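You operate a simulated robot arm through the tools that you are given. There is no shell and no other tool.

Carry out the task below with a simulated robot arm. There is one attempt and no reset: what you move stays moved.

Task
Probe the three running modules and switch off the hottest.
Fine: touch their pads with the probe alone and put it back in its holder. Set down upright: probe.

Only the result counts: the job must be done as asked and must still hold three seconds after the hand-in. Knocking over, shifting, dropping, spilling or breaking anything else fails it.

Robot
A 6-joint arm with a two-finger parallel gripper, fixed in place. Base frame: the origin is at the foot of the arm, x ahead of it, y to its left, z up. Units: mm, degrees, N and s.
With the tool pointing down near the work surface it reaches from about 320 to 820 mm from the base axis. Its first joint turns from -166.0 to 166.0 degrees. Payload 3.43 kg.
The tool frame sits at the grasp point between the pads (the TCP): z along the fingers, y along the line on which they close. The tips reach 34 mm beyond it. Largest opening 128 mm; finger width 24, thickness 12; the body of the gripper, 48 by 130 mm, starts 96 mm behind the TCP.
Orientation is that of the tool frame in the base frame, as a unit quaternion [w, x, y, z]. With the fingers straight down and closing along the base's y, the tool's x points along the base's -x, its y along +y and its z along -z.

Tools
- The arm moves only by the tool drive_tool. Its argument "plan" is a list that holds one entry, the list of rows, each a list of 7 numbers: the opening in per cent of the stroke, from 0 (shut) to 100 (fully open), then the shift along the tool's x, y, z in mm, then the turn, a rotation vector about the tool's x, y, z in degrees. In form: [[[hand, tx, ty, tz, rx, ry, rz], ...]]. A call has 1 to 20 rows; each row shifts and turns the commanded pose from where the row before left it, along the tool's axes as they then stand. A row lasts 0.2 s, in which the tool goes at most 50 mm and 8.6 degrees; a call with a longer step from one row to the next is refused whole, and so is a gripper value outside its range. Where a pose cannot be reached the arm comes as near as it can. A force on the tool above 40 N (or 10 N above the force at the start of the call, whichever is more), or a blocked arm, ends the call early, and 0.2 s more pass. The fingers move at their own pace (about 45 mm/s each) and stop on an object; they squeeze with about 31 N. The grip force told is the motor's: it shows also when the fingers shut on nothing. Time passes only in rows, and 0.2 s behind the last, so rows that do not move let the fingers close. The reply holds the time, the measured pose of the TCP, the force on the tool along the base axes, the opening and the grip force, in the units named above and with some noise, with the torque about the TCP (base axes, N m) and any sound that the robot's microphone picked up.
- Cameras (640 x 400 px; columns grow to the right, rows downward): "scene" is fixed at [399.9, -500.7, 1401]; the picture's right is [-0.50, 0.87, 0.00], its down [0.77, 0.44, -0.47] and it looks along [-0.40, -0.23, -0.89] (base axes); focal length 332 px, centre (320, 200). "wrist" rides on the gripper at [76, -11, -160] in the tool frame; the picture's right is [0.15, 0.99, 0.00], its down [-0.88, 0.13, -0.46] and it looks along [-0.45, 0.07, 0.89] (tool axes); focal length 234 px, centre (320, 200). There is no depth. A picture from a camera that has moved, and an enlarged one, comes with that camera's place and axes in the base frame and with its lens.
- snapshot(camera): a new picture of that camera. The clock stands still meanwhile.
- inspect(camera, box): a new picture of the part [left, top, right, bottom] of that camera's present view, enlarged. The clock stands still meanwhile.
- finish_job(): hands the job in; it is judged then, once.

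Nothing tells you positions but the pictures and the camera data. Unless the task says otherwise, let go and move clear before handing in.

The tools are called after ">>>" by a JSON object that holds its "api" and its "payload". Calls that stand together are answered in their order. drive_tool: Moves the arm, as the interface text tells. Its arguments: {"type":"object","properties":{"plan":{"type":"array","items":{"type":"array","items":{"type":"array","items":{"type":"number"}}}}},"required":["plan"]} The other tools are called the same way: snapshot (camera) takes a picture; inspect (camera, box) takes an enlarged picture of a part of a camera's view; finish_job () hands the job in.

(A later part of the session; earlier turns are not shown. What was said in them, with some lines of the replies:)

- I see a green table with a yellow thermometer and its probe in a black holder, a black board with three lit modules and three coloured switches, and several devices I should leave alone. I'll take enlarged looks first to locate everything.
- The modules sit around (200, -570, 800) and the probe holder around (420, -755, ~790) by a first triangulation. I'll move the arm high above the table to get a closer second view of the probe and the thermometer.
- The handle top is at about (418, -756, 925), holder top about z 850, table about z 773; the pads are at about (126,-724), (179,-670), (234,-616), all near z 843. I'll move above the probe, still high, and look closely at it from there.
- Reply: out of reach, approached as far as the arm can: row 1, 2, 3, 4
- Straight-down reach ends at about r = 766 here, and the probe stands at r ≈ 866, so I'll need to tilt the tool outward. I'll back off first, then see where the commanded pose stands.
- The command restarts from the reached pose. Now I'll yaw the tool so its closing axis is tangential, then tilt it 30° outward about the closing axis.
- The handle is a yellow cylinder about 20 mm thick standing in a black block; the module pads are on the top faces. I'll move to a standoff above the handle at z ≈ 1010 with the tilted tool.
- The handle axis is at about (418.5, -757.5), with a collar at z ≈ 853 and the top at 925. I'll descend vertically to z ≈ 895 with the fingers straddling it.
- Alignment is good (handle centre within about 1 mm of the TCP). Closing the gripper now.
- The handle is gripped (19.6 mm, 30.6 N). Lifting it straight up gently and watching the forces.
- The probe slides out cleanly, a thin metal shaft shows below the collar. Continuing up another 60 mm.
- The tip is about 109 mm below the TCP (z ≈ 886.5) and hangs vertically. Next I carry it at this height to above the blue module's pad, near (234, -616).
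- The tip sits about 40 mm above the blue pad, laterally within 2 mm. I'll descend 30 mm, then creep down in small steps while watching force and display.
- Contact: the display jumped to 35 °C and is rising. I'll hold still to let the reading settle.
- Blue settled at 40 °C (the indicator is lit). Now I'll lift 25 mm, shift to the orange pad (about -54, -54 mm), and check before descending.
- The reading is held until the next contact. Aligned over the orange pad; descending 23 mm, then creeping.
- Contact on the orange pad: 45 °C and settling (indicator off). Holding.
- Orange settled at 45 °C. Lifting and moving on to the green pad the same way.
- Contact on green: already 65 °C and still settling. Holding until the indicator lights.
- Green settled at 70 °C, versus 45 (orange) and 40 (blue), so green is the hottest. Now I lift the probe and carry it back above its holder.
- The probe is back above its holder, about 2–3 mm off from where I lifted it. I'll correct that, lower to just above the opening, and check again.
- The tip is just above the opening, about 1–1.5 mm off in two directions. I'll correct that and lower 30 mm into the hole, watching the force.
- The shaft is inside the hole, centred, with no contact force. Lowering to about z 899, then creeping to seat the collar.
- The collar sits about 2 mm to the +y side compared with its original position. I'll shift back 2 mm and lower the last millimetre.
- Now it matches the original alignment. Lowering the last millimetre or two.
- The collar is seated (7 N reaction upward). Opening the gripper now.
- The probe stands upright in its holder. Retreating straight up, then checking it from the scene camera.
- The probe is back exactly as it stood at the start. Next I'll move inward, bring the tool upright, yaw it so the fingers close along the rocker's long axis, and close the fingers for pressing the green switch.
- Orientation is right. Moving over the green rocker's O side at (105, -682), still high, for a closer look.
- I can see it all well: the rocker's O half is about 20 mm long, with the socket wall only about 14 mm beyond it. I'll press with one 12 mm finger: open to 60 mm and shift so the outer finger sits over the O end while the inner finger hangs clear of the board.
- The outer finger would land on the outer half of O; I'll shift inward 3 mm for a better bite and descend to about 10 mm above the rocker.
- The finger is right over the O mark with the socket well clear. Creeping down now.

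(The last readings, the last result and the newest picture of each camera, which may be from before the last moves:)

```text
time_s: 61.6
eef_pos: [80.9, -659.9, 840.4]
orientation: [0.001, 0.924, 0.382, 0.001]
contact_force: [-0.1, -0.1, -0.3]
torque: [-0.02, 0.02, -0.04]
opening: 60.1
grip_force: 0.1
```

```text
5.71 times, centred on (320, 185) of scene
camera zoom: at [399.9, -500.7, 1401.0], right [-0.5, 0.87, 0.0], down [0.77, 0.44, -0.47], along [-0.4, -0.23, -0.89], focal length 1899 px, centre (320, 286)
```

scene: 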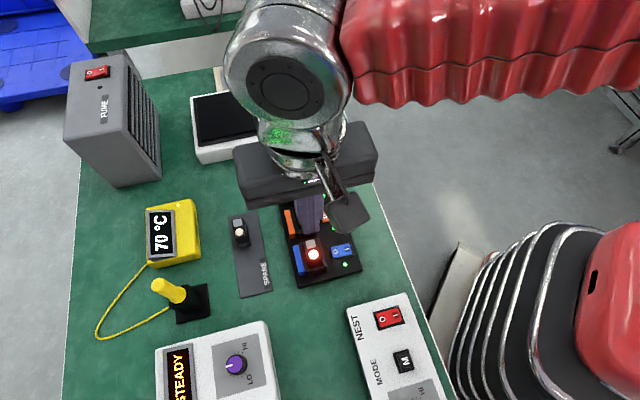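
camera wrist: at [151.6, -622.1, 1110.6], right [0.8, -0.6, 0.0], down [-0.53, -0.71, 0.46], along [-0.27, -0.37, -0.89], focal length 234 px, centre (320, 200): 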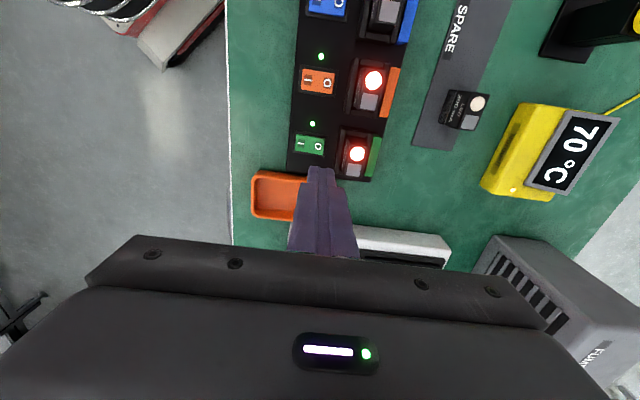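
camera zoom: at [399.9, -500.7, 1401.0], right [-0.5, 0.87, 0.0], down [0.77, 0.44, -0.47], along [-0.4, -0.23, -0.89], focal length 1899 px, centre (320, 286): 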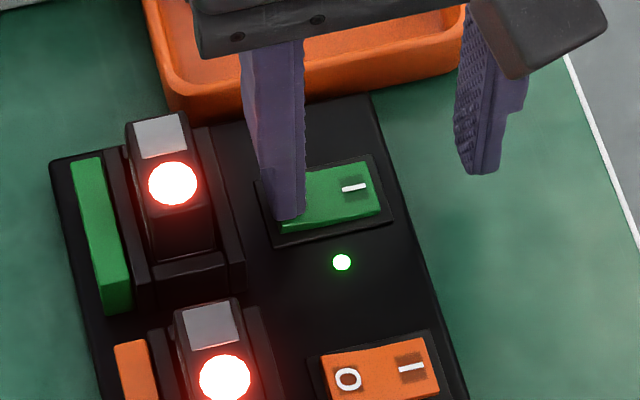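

>>> {"api": "drive_tool", "payload": {"plan": [[[47, 0, 0, 1, 0, 0, 0], [47, 0, 0, 1, 0, 0, 0], [47, 0, 0, 0, 0, 0, 0]]]}}

>>> {"api": "inspect", "payload": {"camera": "scene", "box": [270, 150, 370, 220]}}

```text
time_s: 62.4
eef_pos: [79.5, -659.5, 836.1]
orientation: [0.0, 0.924, 0.382, 0.0]
contact_force: [0.0, -0.3, -0.3]
torque: [-0.03, 0.01, 0.0]
opening: 60.0
grip_force: 0.1
```

```text
5.71 times, centred on (320, 185) of scene
camera zoom: at [399.9, -500.7, 1401.0], right [-0.5, 0.87, 0.0], down [0.77, 0.44, -0.47], along [-0.4, -0.23, -0.89], focal length 1899 px, centre (320, 286)
```

zoom: 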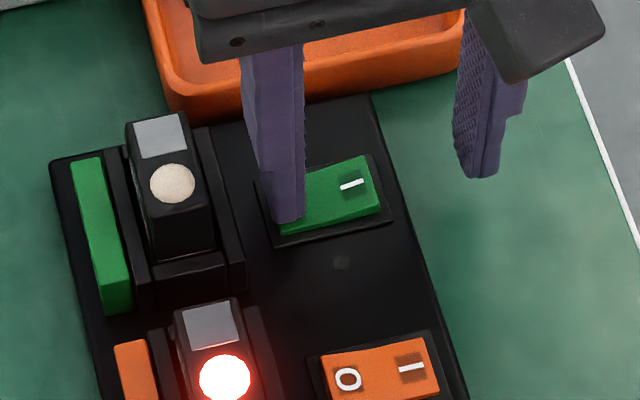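

The green module's lamp and its indicator went out: the rocker toggled. Retreating straight up and checking everything.

>>> {"api": "drive_tool", "payload": {"plan": [[[47, 0, 0, -5, 0, 0, 0], [47, 0, 0, -15, 0, 0, 0], [47, 0, 0, -30, 0, 0, 0], [47, 0, 0, -40, 0, 0, 0], [47, 0, 0, -40, 0, 0, 0], [47, 0, 0, -40, 0, 0, 0], [47, 20, -30, 0, 0, 0, 0], [47, 20, -30, 0, 0, 0, 0], [47, 20, -30, 0, 0, 0, 0], [47, 0, 0, 0, 0, 0, 0]]]}}

>>> {"api": "snapshot", "payload": {"camera": "scene"}}

>>> {"api": "inspect", "payload": {"camera": "scene", "box": [220, 150, 380, 310]}}

>>> {"api": "inspect", "payload": {"camera": "scene", "box": [80, 190, 280, 350]}}

```text
time_s: 64.6
eef_pos: [59.8, -552.6, 1008.4]
orientation: [0.0, 0.924, 0.382, 0.0]
contact_force: [-0.2, 0.6, 0.3]
torque: [0.0, 0.02, 0.0]
opening: 60.3
grip_force: 0.0
```

```text
taken
```

scene: 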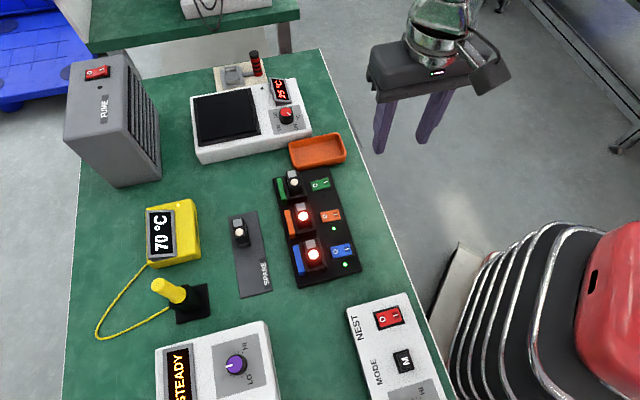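

```text
2.50 times, centred on (300, 230) of scene
camera zoom: at [399.9, -500.7, 1401.0], right [-0.5, 0.87, 0.0], down [0.77, 0.44, -0.47], along [-0.4, -0.23, -0.89], focal length 831 px, centre (370, 125)
```

zoom: 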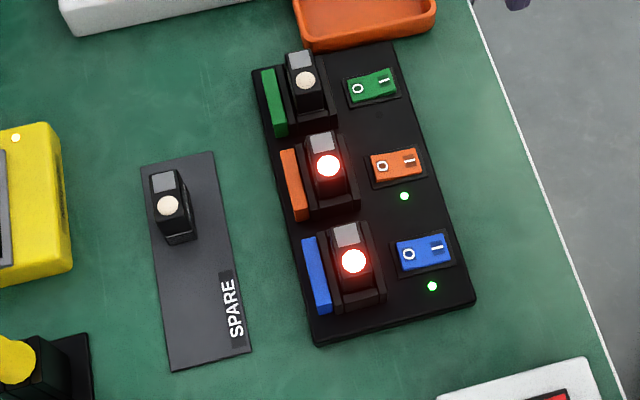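

```text
2.50 times, centred on (180, 270) of scene
camera zoom: at [399.9, -500.7, 1401.0], right [-0.5, 0.87, 0.0], down [0.77, 0.44, -0.47], along [-0.4, -0.23, -0.89], focal length 831 px, centre (670, 25)
```

zoom: 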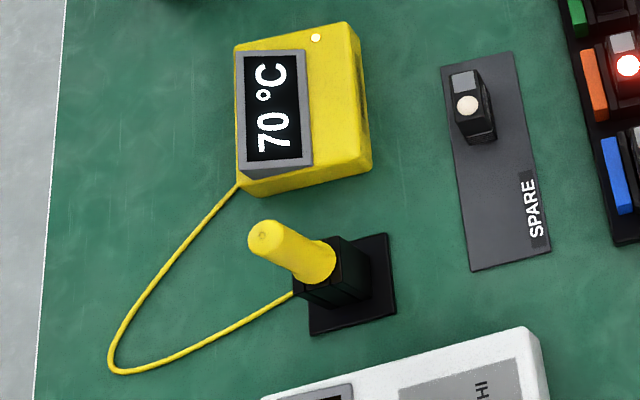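

The green module (70 °C, the hottest) is off. Orange and blue are still running, the probe is upright in its holder, and nothing else has moved. The arm is clear, so I'm handing in.

>>> {"api": "finish_job", "payload": {}}

```text
The job is handed in.
```

I probed all three running modules and switched off the hottest, the green one. The job is handed in; I don't have a verdict back.

| Module | Settled reading | State now |
|---|---|---|
| Green | 70 °C | off |
| Orange | 45 °C | running |
| Blue | 40 °C | running |

- **Pads:** only the probe tip touched the module pads. I held it on each one until the reading settled.
- **Probe:** it is back upright in its holder, in the same position as at the start.
- **Switch:** I pressed the green rocker to O with one gripper finger. The module's lamp and its indicator both went out.
- **Surroundings:** nothing else looked shifted in the last picture, and the open gripper was clear of the table when I handed in.
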